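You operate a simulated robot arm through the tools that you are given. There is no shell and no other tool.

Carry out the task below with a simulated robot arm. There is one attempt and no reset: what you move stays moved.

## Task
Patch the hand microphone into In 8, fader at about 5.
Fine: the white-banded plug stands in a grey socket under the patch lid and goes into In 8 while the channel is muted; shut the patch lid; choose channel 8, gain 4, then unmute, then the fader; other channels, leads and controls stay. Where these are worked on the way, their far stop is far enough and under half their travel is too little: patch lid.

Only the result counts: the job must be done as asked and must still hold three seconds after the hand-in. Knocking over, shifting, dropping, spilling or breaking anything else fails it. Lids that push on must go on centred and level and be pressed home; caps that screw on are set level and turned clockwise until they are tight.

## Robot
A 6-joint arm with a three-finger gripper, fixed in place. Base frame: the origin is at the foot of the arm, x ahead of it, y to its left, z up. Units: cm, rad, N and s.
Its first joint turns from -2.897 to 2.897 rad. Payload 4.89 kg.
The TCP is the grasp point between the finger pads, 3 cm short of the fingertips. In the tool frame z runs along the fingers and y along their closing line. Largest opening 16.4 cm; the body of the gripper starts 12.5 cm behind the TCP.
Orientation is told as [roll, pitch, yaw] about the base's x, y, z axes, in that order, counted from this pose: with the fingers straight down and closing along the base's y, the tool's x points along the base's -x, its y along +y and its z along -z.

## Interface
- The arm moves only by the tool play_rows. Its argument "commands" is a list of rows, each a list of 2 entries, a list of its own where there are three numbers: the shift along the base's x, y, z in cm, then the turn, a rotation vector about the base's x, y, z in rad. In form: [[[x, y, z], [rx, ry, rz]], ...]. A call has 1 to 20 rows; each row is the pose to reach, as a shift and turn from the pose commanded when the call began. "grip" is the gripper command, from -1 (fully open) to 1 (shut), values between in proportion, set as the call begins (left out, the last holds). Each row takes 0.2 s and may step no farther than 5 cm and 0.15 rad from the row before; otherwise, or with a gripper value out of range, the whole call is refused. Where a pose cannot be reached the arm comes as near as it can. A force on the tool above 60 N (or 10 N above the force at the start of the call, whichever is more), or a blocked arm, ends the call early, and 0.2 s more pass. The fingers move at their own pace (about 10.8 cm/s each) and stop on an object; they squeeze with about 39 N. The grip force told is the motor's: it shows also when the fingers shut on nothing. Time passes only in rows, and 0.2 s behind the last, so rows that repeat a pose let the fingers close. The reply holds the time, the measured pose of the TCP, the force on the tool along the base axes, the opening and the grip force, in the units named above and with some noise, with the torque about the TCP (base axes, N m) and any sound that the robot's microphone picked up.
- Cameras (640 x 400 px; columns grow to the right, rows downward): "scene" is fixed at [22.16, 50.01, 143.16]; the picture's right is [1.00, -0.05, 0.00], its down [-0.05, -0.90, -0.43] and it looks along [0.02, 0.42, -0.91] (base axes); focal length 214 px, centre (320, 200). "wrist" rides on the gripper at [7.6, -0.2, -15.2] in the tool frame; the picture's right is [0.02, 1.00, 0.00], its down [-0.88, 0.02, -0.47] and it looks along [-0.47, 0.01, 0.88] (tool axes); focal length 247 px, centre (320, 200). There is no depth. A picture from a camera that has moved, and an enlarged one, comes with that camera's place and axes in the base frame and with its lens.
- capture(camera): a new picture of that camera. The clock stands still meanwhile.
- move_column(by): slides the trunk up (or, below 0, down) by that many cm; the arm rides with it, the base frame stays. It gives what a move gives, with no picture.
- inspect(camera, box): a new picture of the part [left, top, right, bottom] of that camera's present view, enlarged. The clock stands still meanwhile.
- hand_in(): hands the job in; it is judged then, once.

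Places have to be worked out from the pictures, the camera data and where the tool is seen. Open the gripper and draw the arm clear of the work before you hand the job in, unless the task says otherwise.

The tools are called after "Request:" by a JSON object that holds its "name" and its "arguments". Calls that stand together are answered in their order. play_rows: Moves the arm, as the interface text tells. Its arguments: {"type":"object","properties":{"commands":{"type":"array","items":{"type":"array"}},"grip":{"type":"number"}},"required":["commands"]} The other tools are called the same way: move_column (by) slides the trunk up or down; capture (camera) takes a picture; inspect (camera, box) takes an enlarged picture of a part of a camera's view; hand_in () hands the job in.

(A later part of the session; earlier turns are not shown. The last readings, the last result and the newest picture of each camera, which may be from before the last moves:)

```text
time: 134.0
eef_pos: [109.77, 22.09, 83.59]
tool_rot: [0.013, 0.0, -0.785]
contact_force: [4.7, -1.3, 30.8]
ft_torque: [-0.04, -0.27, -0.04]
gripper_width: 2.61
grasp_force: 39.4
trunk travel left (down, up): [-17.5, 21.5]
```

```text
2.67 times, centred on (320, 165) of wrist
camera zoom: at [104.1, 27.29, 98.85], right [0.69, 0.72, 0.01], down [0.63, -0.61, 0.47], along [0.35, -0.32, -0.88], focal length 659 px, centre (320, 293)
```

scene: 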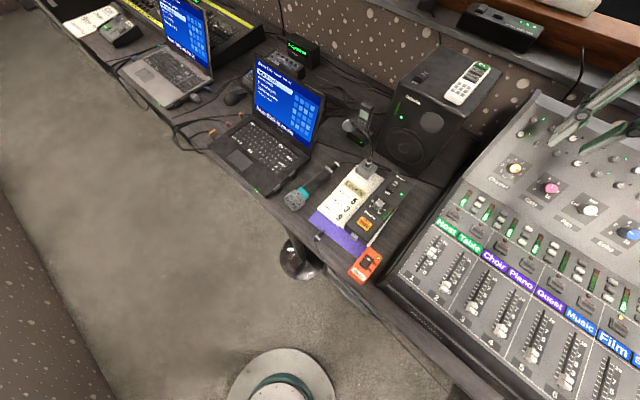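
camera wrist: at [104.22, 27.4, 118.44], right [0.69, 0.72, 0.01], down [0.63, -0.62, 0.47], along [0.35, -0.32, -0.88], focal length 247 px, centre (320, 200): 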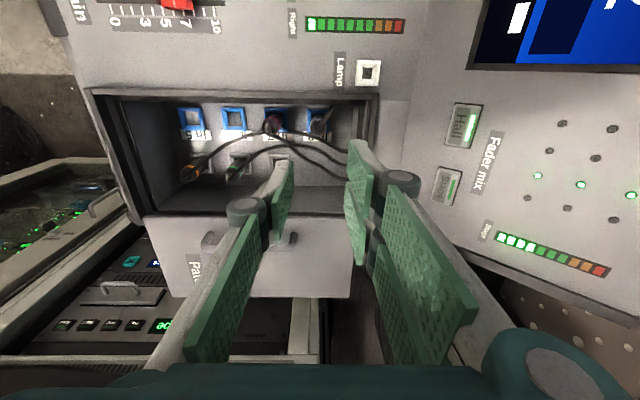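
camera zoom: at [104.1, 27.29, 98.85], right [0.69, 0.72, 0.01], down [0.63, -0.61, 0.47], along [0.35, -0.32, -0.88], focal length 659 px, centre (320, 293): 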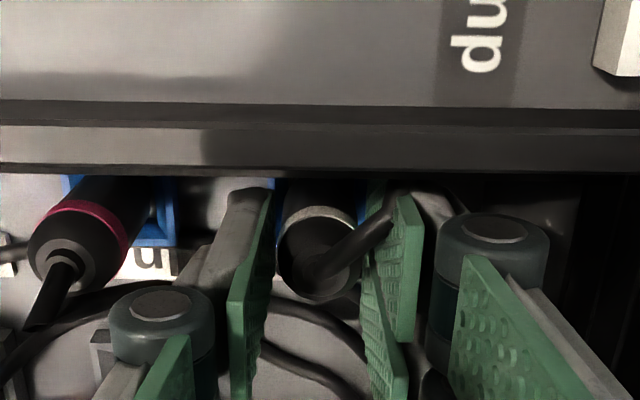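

Depth matches the other plugs, yet "No input" persists, so lateral centring in the socket may matter. I lift off slightly and probe the walls: first +u.

Request:
{"name": "play_rows", "arguments": {"commands": [[[0, 0, 0.25], [0, 0, 0]], [[0, 0, 0.4], [0, 0, 0]]]}}

Request:
{"name": "play_rows", "arguments": {"commands": [[[0.14, 0.14, 0], [0, 0, 0]], [[0.14, 0.14, 0], [0, 0, 0]]]}}

Request:
{"name": "play_rows", "arguments": {"commands": [[[0.14, 0.14, 0], [0, 0, 0]], [[0.14, 0.14, 0], [0, 0, 0]]]}}

Request:
{"name": "play_rows", "arguments": {"commands": [[[0.14, 0.14, 0], [0, 0, 0]], [[0.14, 0.14, 0], [0, 0, 0]]]}}

```text
time: 134.6
eef_pos: [109.8, 22.11, 83.7]
tool_rot: [0.012, 0.001, -0.789]
contact_force: [-0.8, 0.7, -0.6]
ft_torque: [0.02, 0.07, -0.02]
gripper_width: 2.63
grasp_force: 38.8
trunk travel left (down, up): [-17.5, 21.5]
```

```text
time: 135.2
eef_pos: [109.96, 22.31, 83.83]
tool_rot: [0.01, 0.001, -0.786]
contact_force: [-12.7, 0.9, -6.5]
ft_torque: [0.07, 0.77, 0.03]
gripper_width: 2.6
grasp_force: 38.4
trunk travel left (down, up): [-17.5, 21.5]
```

```text
time: 135.8
eef_pos: [110.02, 22.3, 83.97]
tool_rot: [0.012, 0.0, -0.788]
contact_force: [-24.7, -7.2, -4.2]
ft_torque: [-0.37, 1.51, 0.0]
gripper_width: 2.64
grasp_force: 38.9
trunk travel left (down, up): [-17.5, 21.5]
```

```text
time: 136.4
eef_pos: [110.07, 22.42, 84.01]
tool_rot: [0.012, 0.0, -0.786]
contact_force: [-27.3, -18.2, 5.4]
ft_torque: [-1.01, 1.63, 0.0]
gripper_width: 2.7
grasp_force: 39.0
trunk travel left (down, up): [-17.5, 21.5]
```

The plug is now held on both sides with neutral where I started. I return there, release, and do the strong top press again while watching the display.

Request:
{"name": "play_rows", "arguments": {"commands": [[[-0.42, -0.42, 0], [0, 0, 0]], [[-0.42, -0.42, -0.2], [0, 0, 0]], [[-0.42, -0.42, -0.35], [0, 0, 0]]]}}

Request:
{"name": "play_rows", "arguments": {"commands": [[[0, 0, 0], [0, 0, 0]], [[0, 0, 0], [0, 0, 0]], [[0, 0, 0], [0, 0, 0]]], "grip": 0.5}}

Request:
{"name": "inspect", "arguments": {"camera": "scene", "box": [639, 100, 640, 300]}}

Request:
{"name": "play_rows", "arguments": {"commands": [[[0, 0, 2], [0, 0, 0]], [[0, 0, 5], [0, 0, 0]], [[0, 0, 7.5], [0, 0, 0]]]}}

Request:
{"name": "inspect", "arguments": {"camera": "wrist", "box": [220, 60, 420, 210]}}

```text
time: 137.2
eef_pos: [109.73, 22.09, 83.75]
tool_rot: [0.013, 0.0, -0.786]
contact_force: [3.1, 2.5, 11.3]
ft_torque: [0.19, -0.18, -0.02]
gripper_width: 2.63
grasp_force: 39.3
trunk travel left (down, up): [-17.5, 21.5]
```

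```text
time: 138.0
eef_pos: [109.62, 22.04, 83.68]
tool_rot: [0.011, -0.001, -0.789]
contact_force: [-0.3, -0.1, 0.0]
ft_torque: [0.01, 0.03, 0.0]
gripper_width: 4.1
grasp_force: 0.0
trunk travel left (down, up): [-17.5, 21.5]
```

```text
2.00 times, centred on (640, 200) of scene
camera zoom: at [22.16, 50.01, 143.16], right [1.0, -0.05, 0.0], down [-0.05, -0.9, -0.43], along [0.02, 0.42, -0.91], focal length 429 px, centre (-319, 200)
```

zoom: 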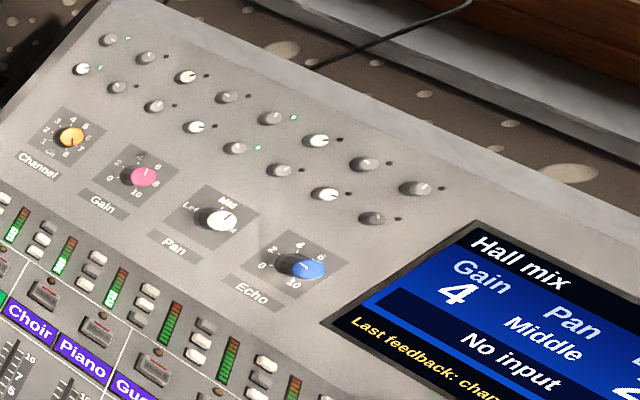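

```text
time: 138.8
eef_pos: [109.68, 22.4, 90.95]
tool_rot: [0.012, 0.002, -0.786]
contact_force: [0.2, -0.2, -0.3]
ft_torque: [-0.03, 0.07, 0.0]
gripper_width: 4.1
grasp_force: 0.0
trunk travel left (down, up): [-17.5, 21.5]
```

```text
2.67 times, centred on (320, 135) of wrist
camera zoom: at [104.11, 27.56, 106.18], right [0.69, 0.72, 0.01], down [0.63, -0.61, 0.47], along [0.35, -0.32, -0.88], focal length 659 px, centre (320, 373)
```

zoom: 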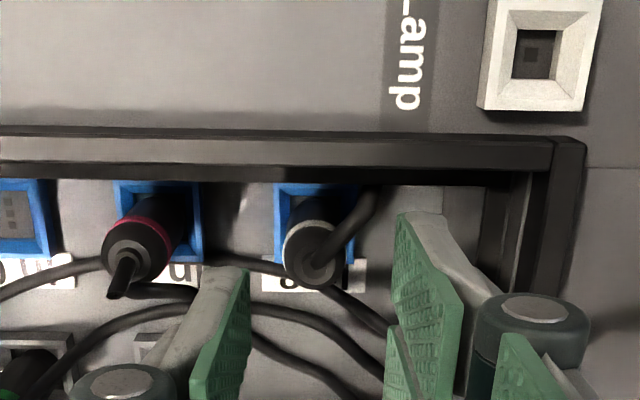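

The white plug now looks identical in height and centring to the pink one, yet the display says "No input". I do one more firm top press.

Request:
{"name": "play_rows", "arguments": {"commands": [[[0, 0, 0], [0, 0, 0]], [[0, -0.2, 0], [0, 0, 0]], [[0, -0.2, -2], [0, 0, 0]], [[0, -0.2, -3.5], [0, 0, 0]], [[0, -0.2, -3.8], [0, 0, 0]]], "grip": 1}}

Request:
{"name": "play_rows", "arguments": {"commands": [[[0, 0, -0.3], [0, 0, 0]], [[0, 0, -0.6], [0, 0, 0]], [[0, 0, -0.9], [0, 0, 0]], [[0, 0, -1.2], [0, 0, 0]], [[0, 0, -1.5], [0, 0, 0]]]}}

Request:
{"name": "inspect", "arguments": {"camera": "scene", "box": [639, 100, 640, 300]}}

```text
time: 140.0
eef_pos: [109.8, 22.0, 87.19]
tool_rot: [0.012, 0.001, -0.786]
contact_force: [-0.2, -0.8, 0.7]
ft_torque: [0.03, 0.02, -0.05]
gripper_width: 0.0
grasp_force: 39.0
trunk travel left (down, up): [-17.5, 21.5]
```

```text
time: 141.2
eef_pos: [109.65, 21.82, 86.17]
tool_rot: [0.015, -0.002, -0.788]
contact_force: [5.1, -2.0, 55.8]
ft_torque: [-0.06, -0.25, -0.04]
gripper_width: 0.6
grasp_force: 38.7
trunk travel left (down, up): [-17.5, 21.5]
```

```text
2.00 times, centred on (640, 200) of scene
camera zoom: at [22.16, 50.01, 143.16], right [1.0, -0.05, 0.0], down [-0.05, -0.9, -0.43], along [0.02, 0.42, -0.91], focal length 429 px, centre (-319, 200)
```

zoom: 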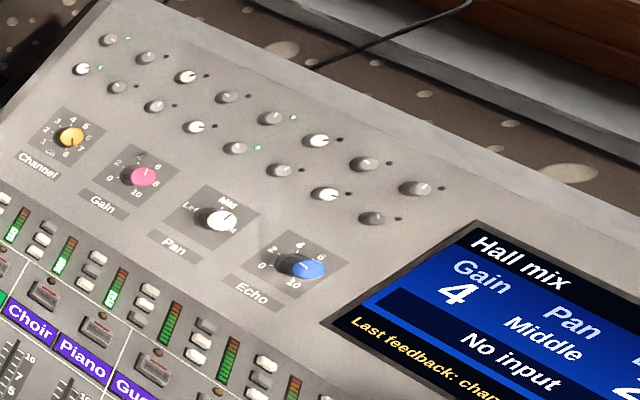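

I compare the Mute 8 lamp state closely now from both cameras.

Request:
{"name": "play_rows", "arguments": {"commands": [[[0, 0, 3], [0, 0, 0]], [[0, 0, 7], [0, 0, 0]], [[0, 0, 11], [0, 0, 0]], [[-2, 2, 14], [0, 0, 0]], [[-5, 5, 16], [0, 0, 0]], [[-8, 8, 16], [0, 0, 0]], [[-11, 11, 16], [0, 0, 0]]]}}

Request:
{"name": "capture", "arguments": {"camera": "wrist"}}

Request:
{"name": "inspect", "arguments": {"camera": "scene", "box": [600, 290, 640, 390]}}

Request:
{"name": "inspect", "arguments": {"camera": "scene", "box": [639, 160, 640, 360]}}

```text
time: 142.8
eef_pos: [98.92, 32.92, 101.84]
tool_rot: [0.011, 0.003, -0.788]
contact_force: [1.0, -0.7, -0.2]
ft_torque: [0.16, 0.11, 0.0]
gripper_width: 0.02
grasp_force: 39.2
trunk travel left (down, up): [-17.5, 21.5]
```

```text
taken
camera wrist: at [93.28, 38.11, 117.11], right [0.69, 0.72, 0.01], down [0.63, -0.61, 0.47], along [0.35, -0.32, -0.88], focal length 247 px, centre (320, 200)
```

wrist: 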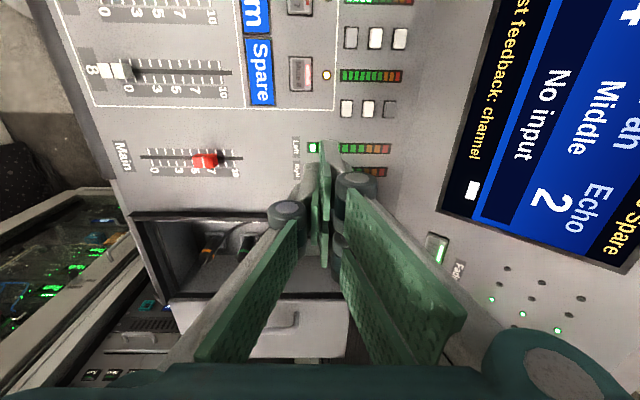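

```text
4.00 times, centred on (620, 340) of scene
camera zoom: at [22.16, 50.01, 143.16], right [1.0, -0.05, 0.0], down [-0.05, -0.9, -0.43], along [0.02, 0.42, -0.91], focal length 858 px, centre (-880, -360)
```

zoom: 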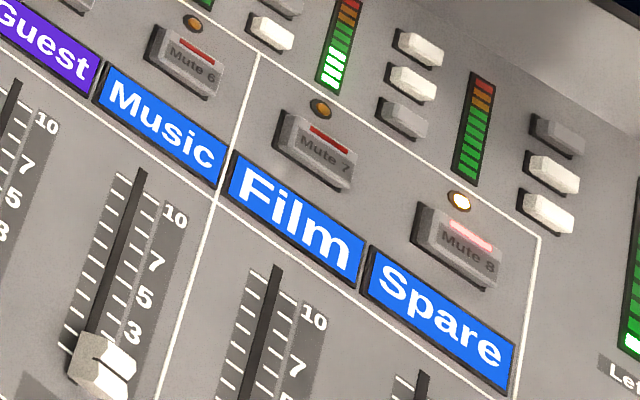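

```text
2.00 times, centred on (640, 260) of scene
camera zoom: at [22.16, 50.01, 143.16], right [1.0, -0.05, 0.0], down [-0.05, -0.9, -0.43], along [0.02, 0.42, -0.91], focal length 429 px, centre (-319, 80)
```

zoom: 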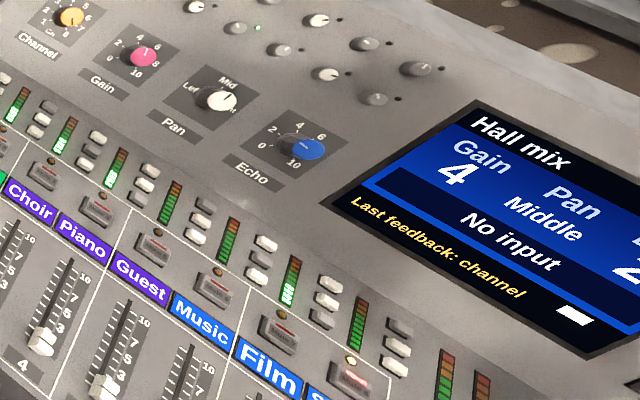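

Mute 8 is lit and the status still says "No input"; possibly that line only refreshes on a control event. The plug now looks right, so I test by touching up the Gain knob slightly (also nudging it closer to exactly 4). I travel there with the -45° wrist and tilt 40°.

Request:
{"name": "play_rows", "arguments": {"commands": [[[-1, 1.5, 4], [0, 0, 0]], [[-2.5, 4, 8], [0, 0, 0]], [[-4.5, 7.2, 9], [0, 0, 0]], [[-6.7, 10.6, 9], [0, 0, 0]], [[-8.9, 14.1, 9], [0, 0, 0]], [[-11.1, 17.6, 9], [0, 0, 0]], [[-13.3, 21, 9], [0, 0, 0]], [[-15.5, 24.4, 8], [0.0987, -0.0987, 0]], [[-17.7, 27.8, 6.5], [0.1974, -0.1974, 0]], [[-19.9, 31.2, 5], [0.2961, -0.2961, 0]], [[-21.1, 33.4, 3.5], [0.3949, -0.3949, 0]], [[-22.1, 34.6, 1.9], [0.4936, -0.4936, 0]], [[-22.1, 34.6, 1.9], [0.4936, -0.4936, 0]]], "grip": 0.5}}

Request:
{"name": "capture", "arguments": {"camera": "wrist"}}

Request:
{"name": "inspect", "arguments": {"camera": "wrist", "box": [220, 90, 420, 240]}}

```text
time: 145.6
eef_pos: [76.73, 67.64, 103.87]
tool_rot: [0.71, 0.002, -0.784]
contact_force: [0.2, 0.3, 0.3]
ft_torque: [0.0, 0.02, -0.01]
gripper_width: 4.11
grasp_force: 0.0
trunk travel left (down, up): [-17.5, 21.5]
```

```text
taken
camera wrist: at [64.32, 65.97, 115.2], right [0.52, 0.55, 0.65], down [0.41, -0.83, 0.37], along [0.75, 0.08, -0.66], focal length 247 px, centre (320, 200)
```

wrist: 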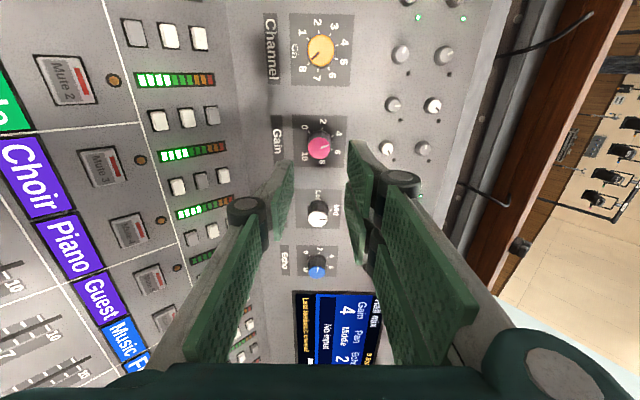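

```text
2.67 times, centred on (320, 165) of wrist
camera zoom: at [64.32, 65.97, 115.2], right [0.52, 0.55, 0.65], down [0.41, -0.83, 0.37], along [0.75, 0.08, -0.66], focal length 659 px, centre (320, 293)
```

zoom: 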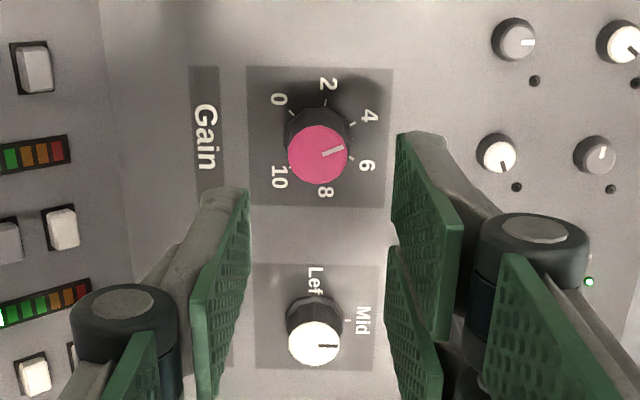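

Pointer at ~4.2. I advance along the axis to the knob, grip and turn about 5° counter-clockwise.

Request:
{"name": "play_rows", "arguments": {"commands": [[[1.7, 1.7, -2.9], [0, 0, 0]], [[3.3, 3.3, -5.5], [0, 0, 0]], [[4.5, 4.5, -7.5], [0, 0, 0]], [[4.5, 4.5, -7.5], [0, 0, 0]]]}}

Request:
{"name": "inspect", "arguments": {"camera": "wrist", "box": [220, 90, 420, 240]}}

```text
time: 146.6
eef_pos: [81.38, 72.22, 96.13]
tool_rot: [0.711, 0.003, -0.787]
contact_force: [-0.7, -0.8, 1.1]
ft_torque: [0.0, 0.0, -0.04]
gripper_width: 4.11
grasp_force: 0.0
trunk travel left (down, up): [-17.5, 21.5]
```

```text
2.67 times, centred on (320, 165) of wrist
camera zoom: at [68.89, 70.49, 107.53], right [0.52, 0.55, 0.65], down [0.41, -0.83, 0.37], along [0.75, 0.08, -0.66], focal length 659 px, centre (320, 293)
```

zoom: 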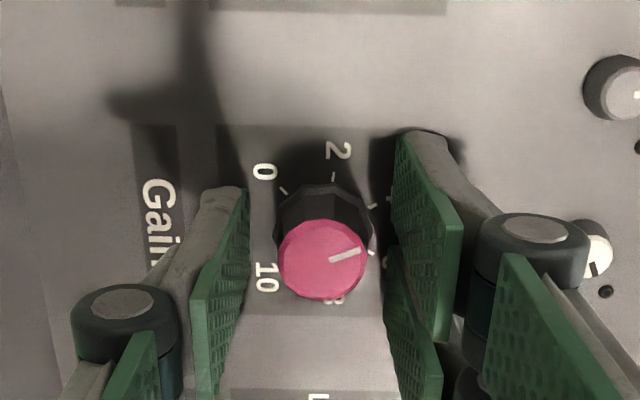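

Request:
{"name": "play_rows", "arguments": {"commands": [[[0, 0, 0], [0, 0, 0]], [[0, 0, 0], [0, 0, 0]], [[0, 0, 0], [0, 0, 0]]], "grip": 0.9}}

Request:
{"name": "play_rows", "arguments": {"commands": [[[0, 0, 0], [-0.02, -0.02, 0.035]], [[0, 0, 0], [-0.041, -0.041, 0.069]], [[0, 0, 0], [-0.041, -0.041, 0.069]]]}}

Request:
{"name": "capture", "arguments": {"camera": "wrist"}}

Request:
{"name": "play_rows", "arguments": {"commands": [[[0, 0, 0], [0, 0, 0]], [[0, 0, 0], [0, 0, 0]], [[0, 0, 0], [0, 0, 0]]], "grip": 0.5}}

Request:
{"name": "play_rows", "arguments": {"commands": [[[-0.9, -0.9, 1.5], [0, 0, 0]], [[-2.2, -2.2, 3.8], [0, 0, 0]], [[-3.6, -3.6, 6.2], [0, 0, 0]], [[-4.5, -5.0, 8.5], [0, 0, 0]]]}}

Request:
{"name": "capture", "arguments": {"camera": "wrist"}}

Request:
{"name": "inspect", "arguments": {"camera": "wrist", "box": [270, 100, 370, 175]}}

Request:
{"name": "inspect", "arguments": {"camera": "wrist", "box": [290, 270, 400, 370]}}

```text
time: 147.4
eef_pos: [81.4, 72.16, 96.11]
tool_rot: [0.712, 0.003, -0.785]
contact_force: [8.2, 8.2, 3.9]
ft_torque: [0.2, -0.2, 0.03]
gripper_width: 2.56
grasp_force: 44.9
trunk travel left (down, up): [-17.5, 21.5]
```

```text
time: 148.2
eef_pos: [81.38, 72.2, 95.96]
tool_rot: [0.709, -0.057, -0.717]
contact_force: [25.1, 17.4, 10.1]
ft_torque: [0.37, -0.66, -0.15]
gripper_width: 2.53
grasp_force: 44.8
trunk travel left (down, up): [-17.5, 21.5]
```

```text
taken
camera wrist: at [68.59, 70.1, 107.08], right [0.46, 0.61, 0.65], down [0.45, -0.79, 0.42], along [0.77, 0.1, -0.63], focal length 247 px, centre (320, 200)
```

wrist: 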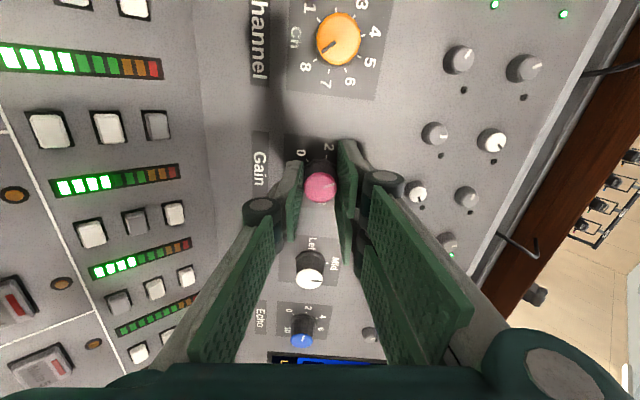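

```text
time: 149.0
eef_pos: [81.14, 72.26, 96.05]
tool_rot: [0.707, -0.054, -0.719]
contact_force: [-0.1, 0.1, -0.9]
ft_torque: [-0.02, 0.01, 0.01]
gripper_width: 4.11
grasp_force: 0.1
trunk travel left (down, up): [-17.5, 21.5]
```

```text
time: 150.0
eef_pos: [76.61, 67.06, 104.62]
tool_rot: [0.707, -0.055, -0.717]
contact_force: [1.7, 0.5, -1.0]
ft_torque: [0.0, 0.04, 0.01]
gripper_width: 4.11
grasp_force: 0.2
trunk travel left (down, up): [-17.5, 21.5]
```

```text
taken
camera wrist: at [63.81, 64.83, 115.66], right [0.46, 0.61, 0.65], down [0.45, -0.78, 0.42], along [0.77, 0.1, -0.64], focal length 247 px, centre (320, 200)
```

wrist: 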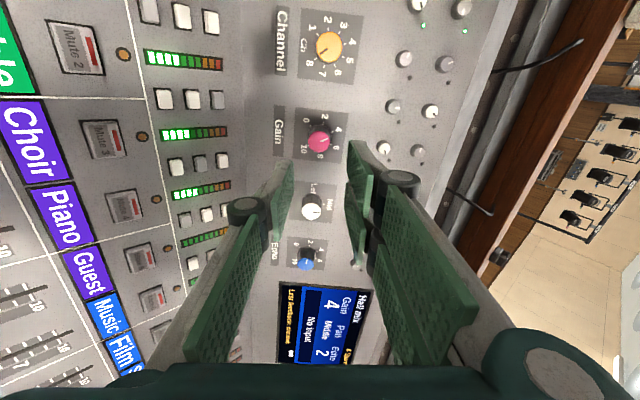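

```text
5.33 times, centred on (320, 138) of wrist
camera zoom: at [63.81, 64.83, 115.66], right [0.46, 0.61, 0.65], down [0.45, -0.78, 0.42], along [0.77, 0.1, -0.64], focal length 1317 px, centre (320, 533)
```

zoom: 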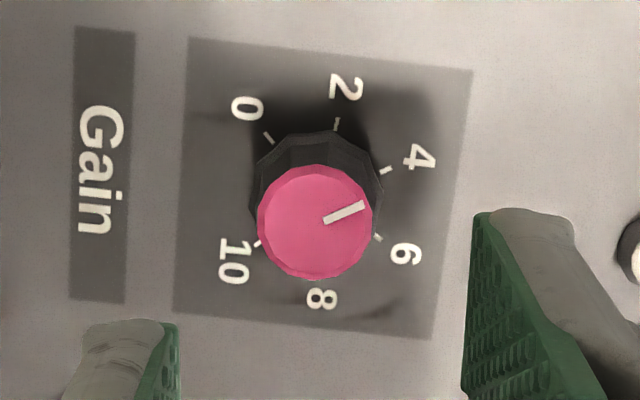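

```text
4.00 times, centred on (345, 320) of wrist
camera zoom: at [63.81, 64.83, 115.66], right [0.46, 0.61, 0.65], down [0.45, -0.78, 0.42], along [0.77, 0.1, -0.64], focal length 988 px, centre (220, -280)
```

zoom: 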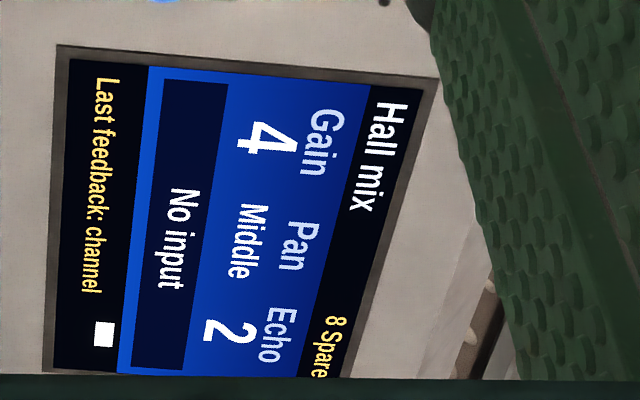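

Gain pointer is now at ~3.95, display 4. "No input" remains, so I go back to the plug and search for the contact position while watching the display. First untilt and travel back over In 8.

Request:
{"name": "play_rows", "arguments": {"commands": [[[0.5, -1.5, 1.5], [-0.0987, 0.0987, 0]], [[2, -4, 3.5], [-0.1974, 0.1974, 0]], [[4, -7.3, 5], [-0.2961, 0.2961, 0]], [[6, -10.7, 6], [-0.3949, 0.3949, 0]], [[8.2, -14.2, 6], [-0.4936, 0.4936, 0]]]}}

Request:
{"name": "play_rows", "arguments": {"commands": [[[2.2, -3.4, 0], [0, 0, -0.045]], [[4.4, -6.8, 0], [0, 0, -0.085]], [[6.6, -10.2, 0], [0, 0, -0.085]], [[8.8, -13.6, 0], [0, 0, -0.085]], [[11, -17, 0], [0, 0, -0.085]], [[13.2, -19.5, 0], [0, 0, -0.085]], [[15.4, -21.5, 0], [0, 0, -0.085]], [[17.6, -23.5, 0], [0, 0, -0.085]], [[20, -25.5, -1], [0, 0, -0.085]], [[22.4, -27.5, -3], [0, 0, -0.085]], [[24.8, -30.4, -6], [0, 0, -0.085]], [[24.8, -30.4, -7.4], [0, 0, -0.085]]]}}

Request:
{"name": "capture", "arguments": {"camera": "wrist"}}

Request:
{"name": "inspect", "arguments": {"camera": "wrist", "box": [255, 95, 345, 155]}}

```text
time: 151.2
eef_pos: [84.77, 52.94, 110.84]
tool_rot: [0.012, -0.001, -0.698]
contact_force: [-1.8, -0.3, 1.5]
ft_torque: [-0.02, -0.27, 0.0]
gripper_width: 4.09
grasp_force: 0.1
trunk travel left (down, up): [-17.5, 21.5]
```

```text
time: 153.8
eef_pos: [109.55, 22.3, 103.41]
tool_rot: [0.013, 0.0, -0.782]
contact_force: [0.2, 1.0, -0.1]
ft_torque: [0.05, 0.04, -0.02]
gripper_width: 4.11
grasp_force: 0.0
trunk travel left (down, up): [-17.5, 21.5]
```

```text
taken
camera wrist: at [103.89, 27.39, 118.65], right [0.69, 0.72, 0.01], down [0.63, -0.61, 0.47], along [0.35, -0.32, -0.88], focal length 247 px, centre (320, 200)
```

wrist: 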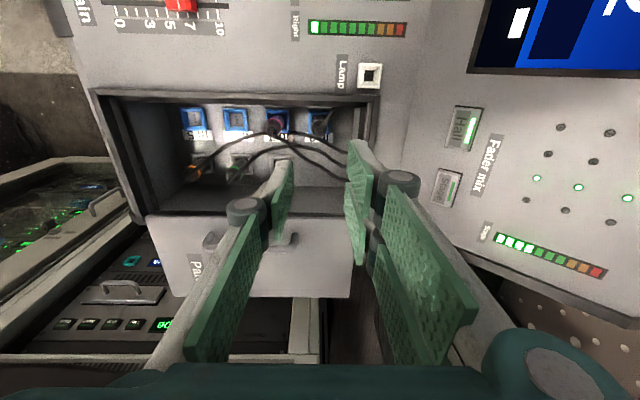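

```text
6.67 times, centred on (300, 125) of wrist
camera zoom: at [103.89, 27.39, 118.65], right [0.69, 0.72, 0.01], down [0.63, -0.61, 0.47], along [0.35, -0.32, -0.88], focal length 1646 px, centre (453, 700)
```

zoom: 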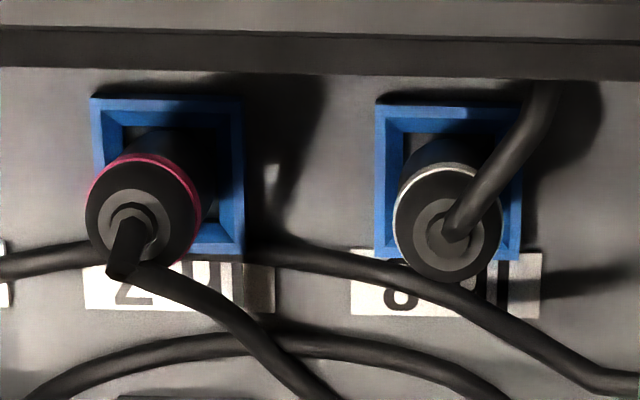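

I descend and grip the plug once more to search with the display as feedback.

Request:
{"name": "play_rows", "arguments": {"commands": [[[0, -0.1, -4.5], [0, 0, 0]], [[0, -0.1, -9], [0, 0, 0]], [[0, -0.1, -13], [0, 0, 0]], [[0, -0.1, -16.5], [0, 0, 0]], [[0, -0.1, -18.5], [0, 0, 0]], [[0, -0.1, -19.5], [0, 0, 0]]]}}

Request:
{"name": "play_rows", "arguments": {"commands": [[[0, 0, 0], [0, 0, 0]], [[0, 0, 0], [0, 0, 0]], [[0, 0, 0], [0, 0, 0]]], "grip": 1}}

Request:
{"name": "inspect", "arguments": {"camera": "wrist", "box": [220, 90, 420, 240]}}

Request:
{"name": "play_rows", "arguments": {"commands": [[[0, 0, 0.15], [0, 0, 0]], [[0, 0, 0.2], [0, 0, 0]]]}}

Request:
{"name": "inspect", "arguments": {"camera": "scene", "box": [639, 140, 640, 290]}}

```text
time: 155.2
eef_pos: [109.47, 22.42, 83.77]
tool_rot: [0.013, 0.0, -0.783]
contact_force: [-0.1, 0.0, -0.3]
ft_torque: [0.01, -0.03, 0.0]
gripper_width: 4.1
grasp_force: 0.1
trunk travel left (down, up): [-17.5, 21.5]
```

```text
time: 156.0
eef_pos: [109.47, 22.37, 83.83]
tool_rot: [0.012, 0.001, -0.781]
contact_force: [-0.2, 0.4, 0.4]
ft_torque: [0.01, 0.01, 0.0]
gripper_width: 2.57
grasp_force: 38.9
trunk travel left (down, up): [-17.5, 21.5]
```

```text
2.67 times, centred on (320, 165) of wrist
camera zoom: at [103.88, 27.55, 99.04], right [0.69, 0.72, 0.01], down [0.63, -0.61, 0.47], along [0.35, -0.32, -0.88], focal length 659 px, centre (320, 293)
```

zoom: 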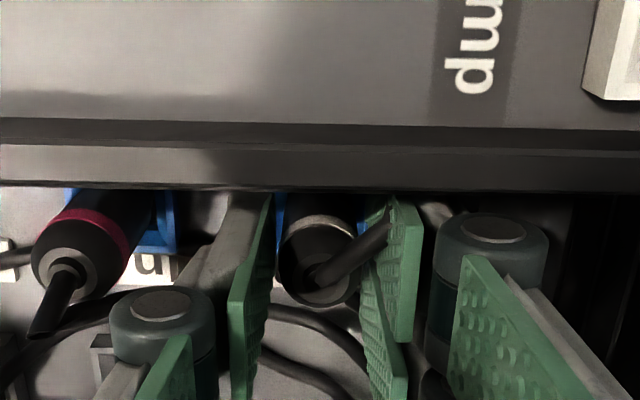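

```text
time: 156.6
eef_pos: [109.6, 22.36, 83.86]
tool_rot: [0.013, 0.0, -0.782]
contact_force: [-0.2, -0.2, -0.9]
ft_torque: [0.0, 0.01, 0.02]
gripper_width: 2.58
grasp_force: 39.3
trunk travel left (down, up): [-17.5, 21.5]
```

```text
2.67 times, centred on (640, 215) of scene
camera zoom: at [22.16, 50.01, 143.16], right [1.0, -0.05, 0.0], down [-0.05, -0.9, -0.43], along [0.02, 0.42, -0.91], focal length 572 px, centre (-532, 160)
```

zoom: 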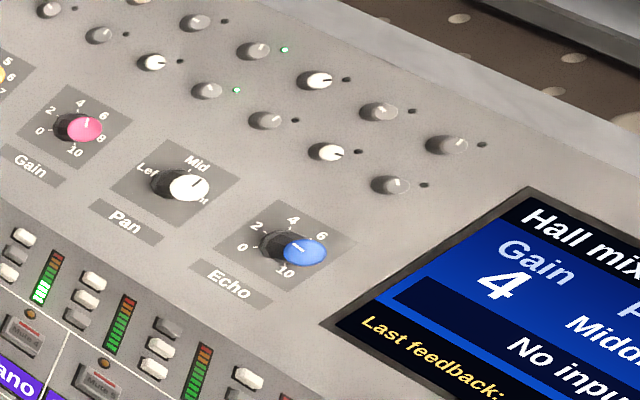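

The plug lifts and slides with no resistance, so it was not captured. I shift it -0.2 in r, set it down onto the floor of the socket, and check the display.

Request:
{"name": "play_rows", "arguments": {"commands": [[[0, 0, 0.2], [0, 0, 0]], [[-0.14, 0.14, 0.2], [0, 0, 0]], [[-0.14, 0.14, -0.1], [0, 0, 0]], [[-0.14, 0.14, -0.35], [0, 0, 0]]]}}

Request:
{"name": "inspect", "arguments": {"camera": "scene", "box": [639, 140, 640, 290]}}

Request:
{"name": "inspect", "arguments": {"camera": "wrist", "box": [220, 90, 420, 240]}}

```text
time: 157.6
eef_pos: [109.46, 22.47, 83.86]
tool_rot: [0.013, 0.0, -0.783]
contact_force: [-0.9, 2.8, 23.1]
ft_torque: [0.11, 0.05, -0.02]
gripper_width: 2.6
grasp_force: 39.3
trunk travel left (down, up): [-17.5, 21.5]
```

```text
2.67 times, centred on (640, 215) of scene
camera zoom: at [22.16, 50.01, 143.16], right [1.0, -0.05, 0.0], down [-0.05, -0.9, -0.43], along [0.02, 0.42, -0.91], focal length 572 px, centre (-532, 160)
```

zoom: 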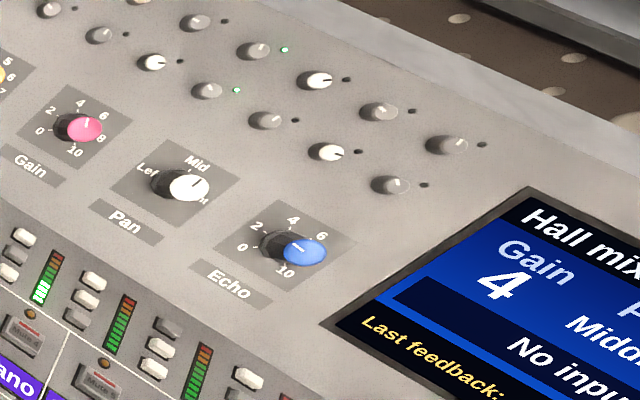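

```text
2.67 times, centred on (320, 165) of wrist
camera zoom: at [103.87, 27.67, 99.0], right [0.69, 0.72, 0.01], down [0.63, -0.61, 0.47], along [0.35, -0.32, -0.88], focal length 659 px, centre (320, 293)
```

zoom: 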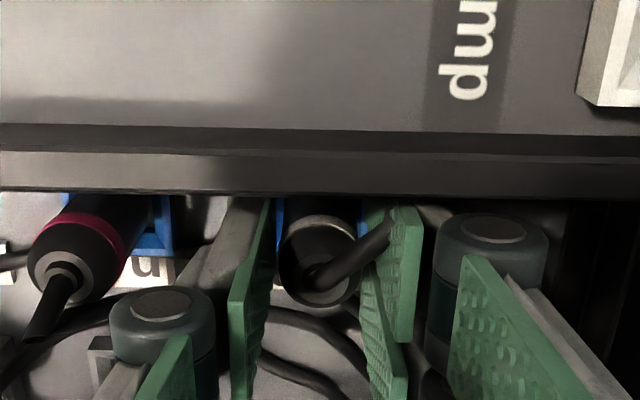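

Laterally it now matches, but still "No input". I release and take an oblique side view along the column (yaw +45°, tilted) to compare the seating depth of the white and pink plugs directly.

Request:
{"name": "play_rows", "arguments": {"commands": [[[0, 0, 0.1], [0, 0, 0]], [[0, 0, 0.1], [0, 0, 0]], [[0, 0, 0.1], [0, 0, 0]]], "grip": 0.5}}

Request:
{"name": "play_rows", "arguments": {"commands": [[[0, 0, 3], [0, 0, 0]], [[0, 0, 7], [0, 0, 0]], [[0, 0, 11], [0, 0, 0]], [[-0.5, -0.5, 14], [0, 0, 0.14]], [[-1, -1, 16], [0, 0, 0.28]], [[-1.5, -1.5, 16], [0, 0, 0.42]], [[-2.2, -2.2, 16], [0, 0, 0.56]], [[-3, -3, 16], [0, 0, 0.7]], [[-3.8, -3.8, 16], [0, 0, 0.84]], [[-4.5, -4.5, 16], [0, 0, 0.98]], [[-5.2, -5.2, 16], [0, 0, 1.12]], [[-5.8, -5.8, 16], [0, 0, 1.26]], [[-6.3, -6.3, 16], [0, 0, 1.4]], [[-6.5, -6.5, 16], [0, 0, 1.54]], [[-6.5, -6.5, 16], [0, 0, 1.57]]]}}

Request:
{"name": "play_rows", "arguments": {"commands": [[[0, 0, -1.5], [0.1, -0.1, 0]], [[0, 0, -3.0], [0.2, -0.2, 0]], [[0, 0, -4.0], [0.308, -0.308, 0]], [[0, 0, -4.5], [0.308, -0.308, 0]]]}}

Request:
{"name": "capture", "arguments": {"camera": "wrist"}}

```text
time: 158.4
eef_pos: [109.67, 22.48, 83.66]
tool_rot: [0.011, 0.0, -0.783]
contact_force: [-0.2, -0.6, 0.6]
ft_torque: [0.02, -0.03, 0.02]
gripper_width: 4.11
grasp_force: 0.1
trunk travel left (down, up): [-17.5, 21.5]
```

```text
time: 161.6
eef_pos: [103.02, 16.04, 99.75]
tool_rot: [0.012, 0.0, 0.79]
contact_force: [0.0, 0.4, -0.2]
ft_torque: [0.01, -0.05, -0.02]
gripper_width: 4.12
grasp_force: 0.1
trunk travel left (down, up): [-17.5, 21.5]
```

```text
refused: row 3 steps farther than a row can; nothing moved
```

```text
taken
camera wrist: at [97.92, 10.34, 114.97], right [-0.73, 0.69, 0.01], down [0.61, 0.64, 0.47], along [0.32, 0.35, -0.88], focal length 247 px, centre (320, 200)
```

wrist: 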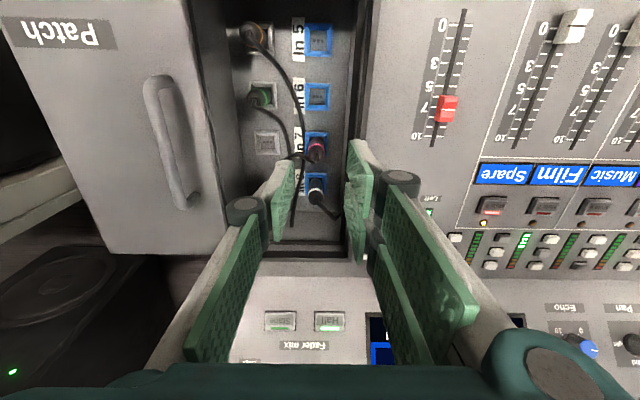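

A good view already; I zoom in on In 7 and In 8, then tilt for the oblique one.

Request:
{"name": "inspect", "arguments": {"camera": "wrist", "box": [265, 115, 375, 215]}}

Request:
{"name": "play_rows", "arguments": {"commands": [[[0, 0, -1.0], [0.1, -0.1, 0]], [[0, 0, -2.0], [0.2, -0.2, 0]], [[0, 0, -3.0], [0.3, -0.3, 0]], [[0, 0, -3.0], [0.3, -0.3, 0]]]}}

Request:
{"name": "capture", "arguments": {"camera": "wrist"}}

Request:
{"name": "inspect", "arguments": {"camera": "wrist", "box": [250, 90, 380, 190]}}

```text
4.00 times, centred on (320, 165) of wrist
camera zoom: at [97.92, 10.34, 114.97], right [-0.73, 0.69, 0.01], down [0.61, 0.64, 0.47], along [0.32, 0.35, -0.88], focal length 988 px, centre (320, 340)
```

zoom: 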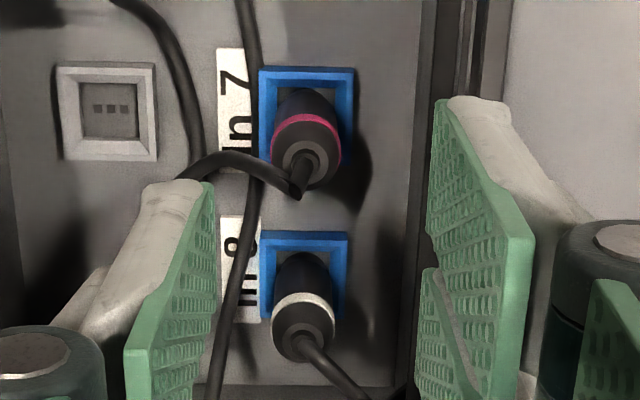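

```text
time: 162.6
eef_pos: [103.02, 15.78, 96.78]
tool_rot: [0.01, -0.425, 0.789]
contact_force: [0.8, 0.2, 0.8]
ft_torque: [0.0, 0.0, -0.02]
gripper_width: 4.11
grasp_force: 0.1
trunk travel left (down, up): [-17.5, 21.5]
```

```text
taken
camera wrist: at [93.98, 6.26, 107.49], right [-0.73, 0.69, 0.0], down [0.42, 0.44, 0.79], along [0.55, 0.58, -0.61], focal length 247 px, centre (320, 200)
```

wrist: 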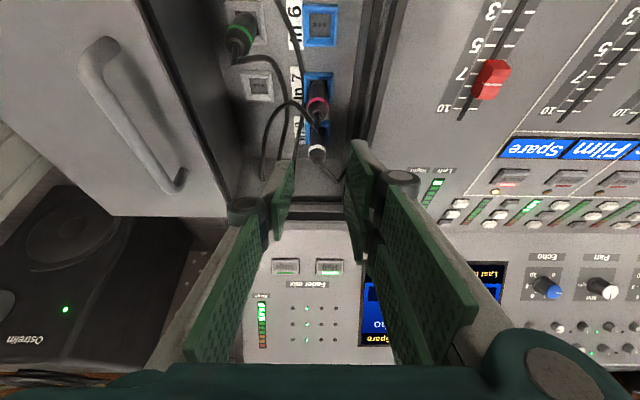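

```text
4.00 times, centred on (315, 140) of wrist
camera zoom: at [93.98, 6.26, 107.49], right [-0.73, 0.69, 0.0], down [0.42, 0.44, 0.79], along [0.55, 0.58, -0.61], focal length 988 px, centre (340, 440)
```

zoom: 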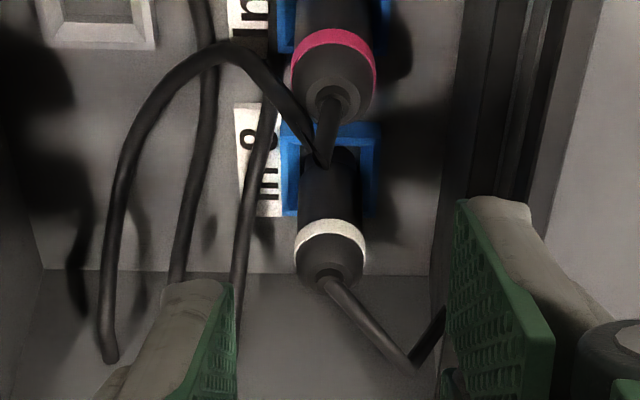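

The oblique view shows the white plug standing level and centred like the pink one (within ~0.1 cm, better than at my earlier presses). I now do the firm top press at this better-centred position.

Request:
{"name": "play_rows", "arguments": {"commands": [[[0, 0, 1.0], [-0.1, 0.1, 0]], [[0, 0, 3.0], [-0.2, 0.2, 0]], [[0, 0, 5.0], [-0.3, 0.3, 0]], [[0.3, 0.3, 6], [-0.3, 0.3, -0.14]], [[0.9, 0.9, 6], [-0.3, 0.3, -0.14]]], "grip": 1}}

Request:
{"name": "play_rows", "arguments": {"commands": [[[0.7, 0.7, 0], [0, 0, -0.14]], [[1.4, 1.4, 0], [0, 0, -0.28]], [[2.1, 2.1, 0], [0, 0, -0.42]], [[2.8, 2.8, 0], [0, 0, -0.56]], [[3.5, 3.5, 0], [0, 0, -0.7]], [[4.2, 4.2, 0], [0, 0, -0.84]], [[4.9, 4.9, 0], [0, 0, -0.98]], [[5.6, 5.6, 0], [0, 0, -1.12]], [[5.6, 5.6, 0], [0, 0, -1.26]], [[5.6, 5.6, 0], [0, 0, -1.4]], [[5.6, 5.6, 0], [0, 0, -1.43]]]}}

Request:
{"name": "capture", "arguments": {"camera": "wrist"}}

```text
time: 163.8
eef_pos: [103.87, 16.7, 102.76]
tool_rot: [-0.018, 0.001, 0.653]
contact_force: [0.4, -0.1, -0.2]
ft_torque: [0.06, -0.03, 0.0]
gripper_width: 0.0
grasp_force: 38.8
trunk travel left (down, up): [-17.5, 21.5]
```

```text
time: 166.2
eef_pos: [109.4, 22.39, 102.69]
tool_rot: [-0.019, -0.001, -0.778]
contact_force: [1.0, -0.1, -0.1]
ft_torque: [0.0, 0.01, 0.01]
gripper_width: 0.0
grasp_force: 38.6
trunk travel left (down, up): [-17.5, 21.5]
```

```text
taken
camera wrist: at [104.12, 27.85, 117.91], right [0.69, 0.73, -0.02], down [0.65, -0.6, 0.47], along [0.33, -0.34, -0.88], focal length 247 px, centre (320, 200)
```

wrist: 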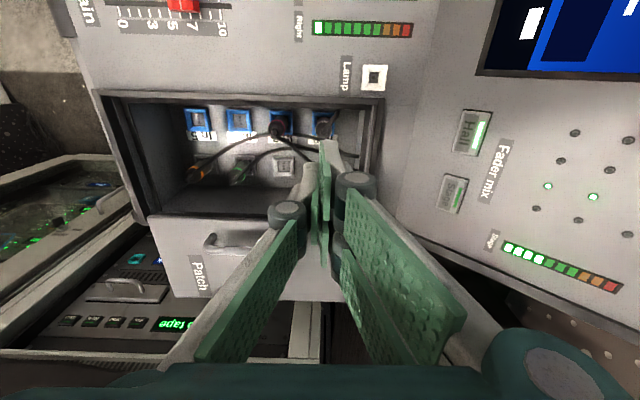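

There is a small 1° roll left over; I correct it, then come down onto the plug top with closed fingers.

Request:
{"name": "play_rows", "arguments": {"commands": [[[0, 0, -2], [0.019, 0.001, -0.007]], [[0, -0.05, -6], [0.019, 0.001, -0.007]], [[0.1, -0.15, -10.5], [0.019, 0.001, -0.007]], [[0.1, -0.15, -14], [0.019, 0.001, -0.007]], [[0.1, -0.15, -15.5], [0.019, 0.001, -0.007]], [[0.1, -0.15, -15.5], [0.019, 0.001, -0.007]]]}}

Request:
{"name": "play_rows", "arguments": {"commands": [[[0, 0, -0.3], [0, 0, 0]], [[0, 0, -0.6], [0, 0, 0]], [[0, 0, -0.9], [0, 0, 0]], [[0, 0, -1.1], [0, 0, 0]]]}}

Request:
{"name": "play_rows", "arguments": {"commands": [[[0, 0, -0.15], [0, 0, 0]], [[0, 0, -0.3], [0, 0, 0]], [[0, 0, -0.45], [0, 0, 0]], [[0, 0, -0.6], [0, 0, 0]]]}}

Request:
{"name": "inspect", "arguments": {"camera": "scene", "box": [639, 140, 640, 290]}}

```text
time: 167.6
eef_pos: [109.62, 22.22, 87.09]
tool_rot: [-0.005, 0.014, -0.786]
contact_force: [-0.2, 0.1, 0.2]
ft_torque: [0.03, 0.03, 0.0]
gripper_width: 0.0
grasp_force: 38.9
trunk travel left (down, up): [-17.5, 21.5]
```

```text
time: 168.6
eef_pos: [109.58, 22.2, 86.2]
tool_rot: [-0.005, 0.012, -0.785]
contact_force: [3.2, -1.3, 18.4]
ft_torque: [-0.04, -0.18, -0.01]
gripper_width: 0.61
grasp_force: 39.2
trunk travel left (down, up): [-17.5, 21.5]
```

```text
time: 169.4
eef_pos: [109.62, 22.17, 86.19]
tool_rot: [-0.004, 0.012, -0.784]
contact_force: [2.1, 0.5, 39.9]
ft_torque: [0.08, -0.26, 0.01]
gripper_width: 0.6
grasp_force: 39.3
trunk travel left (down, up): [-17.5, 21.5]
stopped in row 3: the force on the tool passed its limit at 64 N (the readings are from after the stop); the commanded pose is now the measured one
```

```text
2.67 times, centred on (640, 215) of scene
camera zoom: at [22.16, 50.01, 143.16], right [1.0, -0.05, 0.0], down [-0.05, -0.9, -0.43], along [0.02, 0.42, -0.91], focal length 572 px, centre (-532, 160)
```

zoom: 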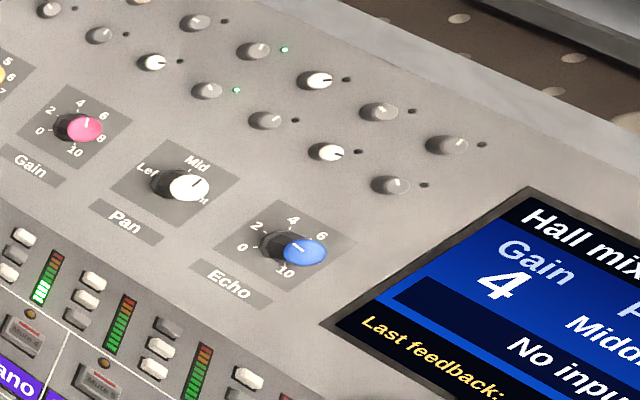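

Solid stop again at z≈86.19, still "No input". I'll scan the depth: grip the plug and lift it in 0.1 cm steps while reading the display.

Request:
{"name": "play_rows", "arguments": {"commands": [[[0, 0, 2], [0, 0, 0]], [[0, 0, 4], [0, 0, 0]], [[0, 0, 4], [0, 0, 0]], [[0, 0, 4], [0, 0, 0]]], "grip": 0.5}}

Request:
{"name": "inspect", "arguments": {"camera": "wrist", "box": [220, 60, 420, 210]}}

Request:
{"name": "play_rows", "arguments": {"commands": [[[0, 0, -2.5], [0, 0, 0]], [[0, 0, -5], [0, 0, 0]], [[0, 0, -6.2], [0, 0, 0]], [[0, 0, -6.2], [0, 0, 0]]]}}

Request:
{"name": "play_rows", "arguments": {"commands": [[[0, 0, 0], [0, 0, 0]], [[0, 0, 0], [0, 0, 0]], [[0, 0, 0], [0, 0, 0]]], "grip": 1}}

```text
time: 170.4
eef_pos: [109.79, 22.23, 90.0]
tool_rot: [-0.004, 0.014, -0.784]
contact_force: [-0.5, 0.8, -1.1]
ft_torque: [0.03, -0.03, 0.01]
gripper_width: 4.1
grasp_force: 0.0
trunk travel left (down, up): [-17.5, 21.5]
```

```text
2.67 times, centred on (320, 135) of wrist
camera zoom: at [104.48, 27.46, 105.21], right [0.69, 0.72, 0.0], down [0.64, -0.61, 0.46], along [0.33, -0.32, -0.89], focal length 659 px, centre (320, 373)
```

zoom: 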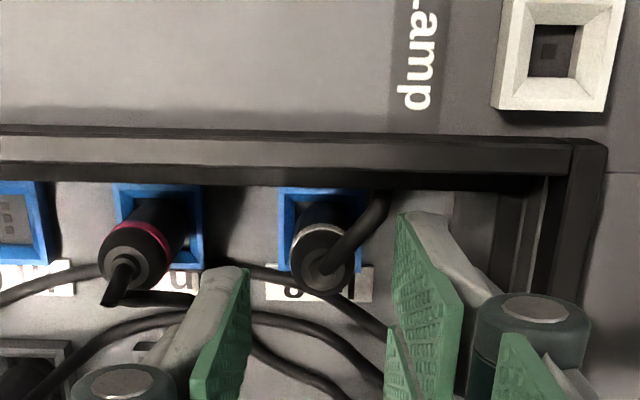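

```text
time: 171.4
eef_pos: [109.85, 22.18, 83.73]
tool_rot: [-0.005, 0.013, -0.786]
contact_force: [0.5, -0.9, -0.5]
ft_torque: [0.0, 0.03, -0.01]
gripper_width: 4.13
grasp_force: 0.1
trunk travel left (down, up): [-17.5, 21.5]
```

```text
time: 172.2
eef_pos: [109.74, 22.19, 83.71]
tool_rot: [-0.005, 0.013, -0.786]
contact_force: [0.0, -0.3, 1.5]
ft_torque: [0.0, 0.01, 0.0]
gripper_width: 2.59
grasp_force: 38.8
trunk travel left (down, up): [-17.5, 21.5]
```

Now I lift 0.1 cm at a time and read the display.

Request:
{"name": "play_rows", "arguments": {"commands": [[[0, 0, 0.12], [0, 0, 0]], [[0, 0, 0.12], [0, 0, 0]]]}}

Request:
{"name": "inspect", "arguments": {"camera": "scene", "box": [639, 190, 640, 260]}}

Request:
{"name": "play_rows", "arguments": {"commands": [[[0, 0, 0.12], [0, 0, 0]], [[0, 0, 0.12], [0, 0, 0]]]}}

Request:
{"name": "inspect", "arguments": {"camera": "scene", "box": [639, 190, 640, 260]}}

Request:
{"name": "play_rows", "arguments": {"commands": [[[0, 0, 0.12], [0, 0, 0]], [[0, 0, 0.12], [0, 0, 0]]]}}

Request:
{"name": "inspect", "arguments": {"camera": "scene", "box": [639, 190, 640, 260]}}

```text
time: 172.8
eef_pos: [109.69, 22.29, 83.76]
tool_rot: [-0.004, 0.014, -0.785]
contact_force: [-0.1, 0.0, -0.7]
ft_torque: [-0.03, 0.03, 0.01]
gripper_width: 2.58
grasp_force: 38.7
trunk travel left (down, up): [-17.5, 21.5]
```

```text
5.71 times, centred on (640, 225) of scene
camera zoom: at [22.16, 50.01, 143.16], right [1.0, -0.05, 0.0], down [-0.05, -0.9, -0.43], along [0.02, 0.42, -0.91], focal length 1226 px, centre (-1506, 57)
```

zoom: 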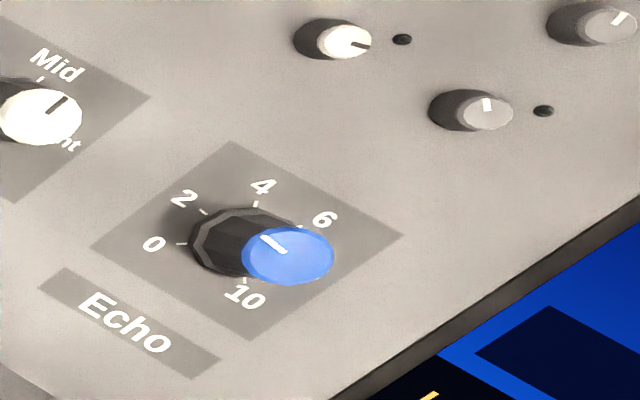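

```text
time: 173.4
eef_pos: [109.82, 22.25, 83.85]
tool_rot: [-0.005, 0.014, -0.786]
contact_force: [0.3, 0.6, -0.8]
ft_torque: [0.01, 0.03, 0.0]
gripper_width: 2.6
grasp_force: 39.3
trunk travel left (down, up): [-17.5, 21.5]
```

```text
5.71 times, centred on (640, 225) of scene
camera zoom: at [22.16, 50.01, 143.16], right [1.0, -0.05, 0.0], down [-0.05, -0.9, -0.43], along [0.02, 0.42, -0.91], focal length 1226 px, centre (-1506, 57)
```

zoom: 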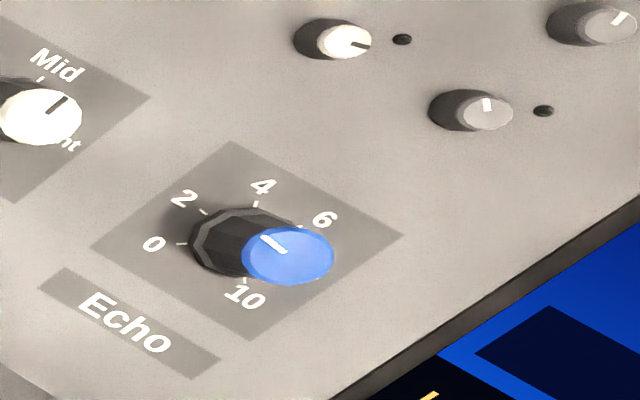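

```text
time: 174.0
eef_pos: [109.81, 22.27, 83.96]
tool_rot: [-0.004, 0.013, -0.786]
contact_force: [0.4, -0.3, -0.5]
ft_torque: [0.03, -0.01, -0.02]
gripper_width: 2.59
grasp_force: 38.4
trunk travel left (down, up): [-17.5, 21.5]
```

```text
5.71 times, centred on (640, 225) of scene
camera zoom: at [22.16, 50.01, 143.16], right [1.0, -0.05, 0.0], down [-0.05, -0.9, -0.43], along [0.02, 0.42, -0.91], focal length 1226 px, centre (-1506, 57)
```

zoom: 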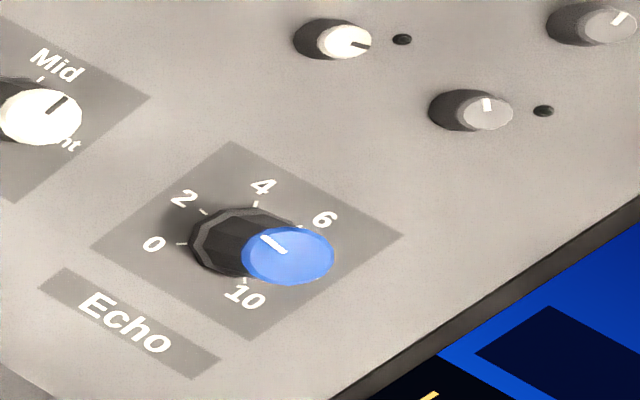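

I used too narrow a window; I re-read the display at this lift.

Request:
{"name": "inspect", "arguments": {"camera": "scene", "box": [639, 120, 640, 320]}}

Request:
{"name": "play_rows", "arguments": {"commands": [[[0, 0, 0.15], [0, 0, 0]], [[0, 0, 0.15], [0, 0, 0]]]}}

Request:
{"name": "inspect", "arguments": {"camera": "scene", "box": [639, 120, 640, 320]}}

Request:
{"name": "play_rows", "arguments": {"commands": [[[0, 0, 0.3], [0, 0, 0]], [[0, 0, 0.3], [0, 0, 0]]]}}

Request:
{"name": "inspect", "arguments": {"camera": "scene", "box": [639, 120, 640, 320]}}

```text
2.00 times, centred on (640, 220) of scene
camera zoom: at [22.16, 50.01, 143.16], right [1.0, -0.05, 0.0], down [-0.05, -0.9, -0.43], along [0.02, 0.42, -0.91], focal length 429 px, centre (-319, 160)
```

zoom: 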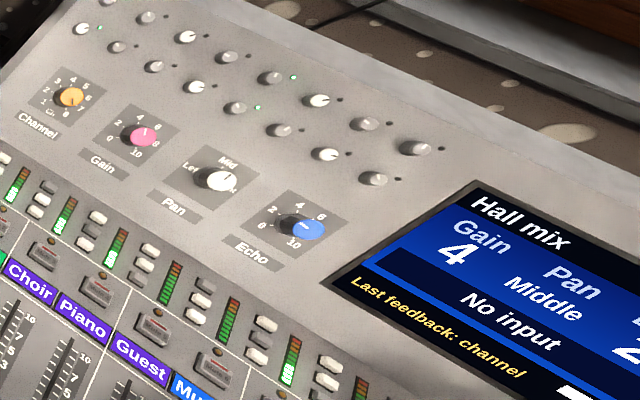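

```text
time: 174.6
eef_pos: [109.67, 22.22, 84.09]
tool_rot: [-0.005, 0.014, -0.785]
contact_force: [-0.9, 0.2, -0.4]
ft_torque: [0.03, 0.0, 0.02]
gripper_width: 2.58
grasp_force: 39.3
trunk travel left (down, up): [-17.5, 21.5]
```

```text
2.00 times, centred on (640, 220) of scene
camera zoom: at [22.16, 50.01, 143.16], right [1.0, -0.05, 0.0], down [-0.05, -0.9, -0.43], along [0.02, 0.42, -0.91], focal length 429 px, centre (-319, 160)
```

zoom: 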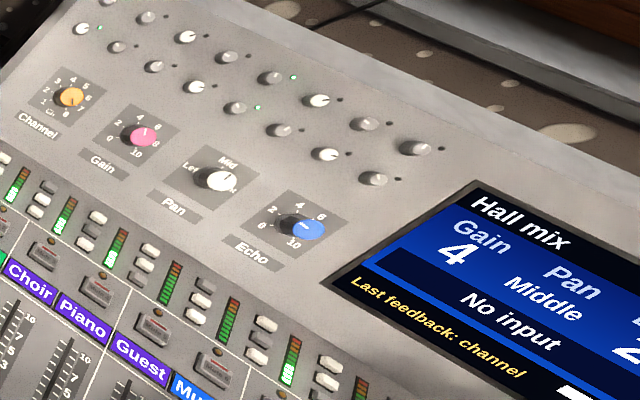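

```text
time: 175.2
eef_pos: [109.84, 22.19, 84.36]
tool_rot: [-0.006, 0.015, -0.785]
contact_force: [-0.6, -0.8, -0.9]
ft_torque: [0.01, 0.0, -0.06]
gripper_width: 2.62
grasp_force: 39.2
trunk travel left (down, up): [-17.5, 21.5]
```

```text
2.00 times, centred on (640, 220) of scene
camera zoom: at [22.16, 50.01, 143.16], right [1.0, -0.05, 0.0], down [-0.05, -0.9, -0.43], along [0.02, 0.42, -0.91], focal length 429 px, centre (-319, 160)
```

zoom: 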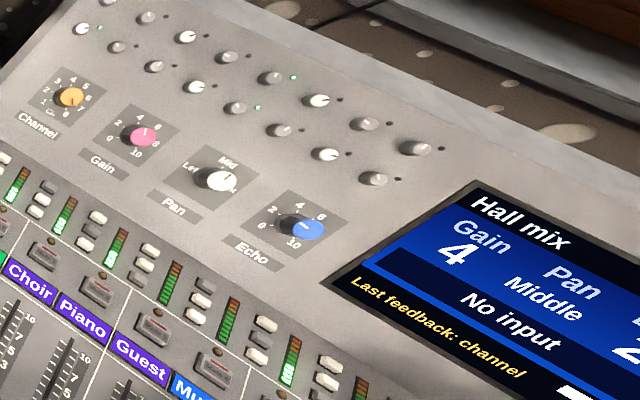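

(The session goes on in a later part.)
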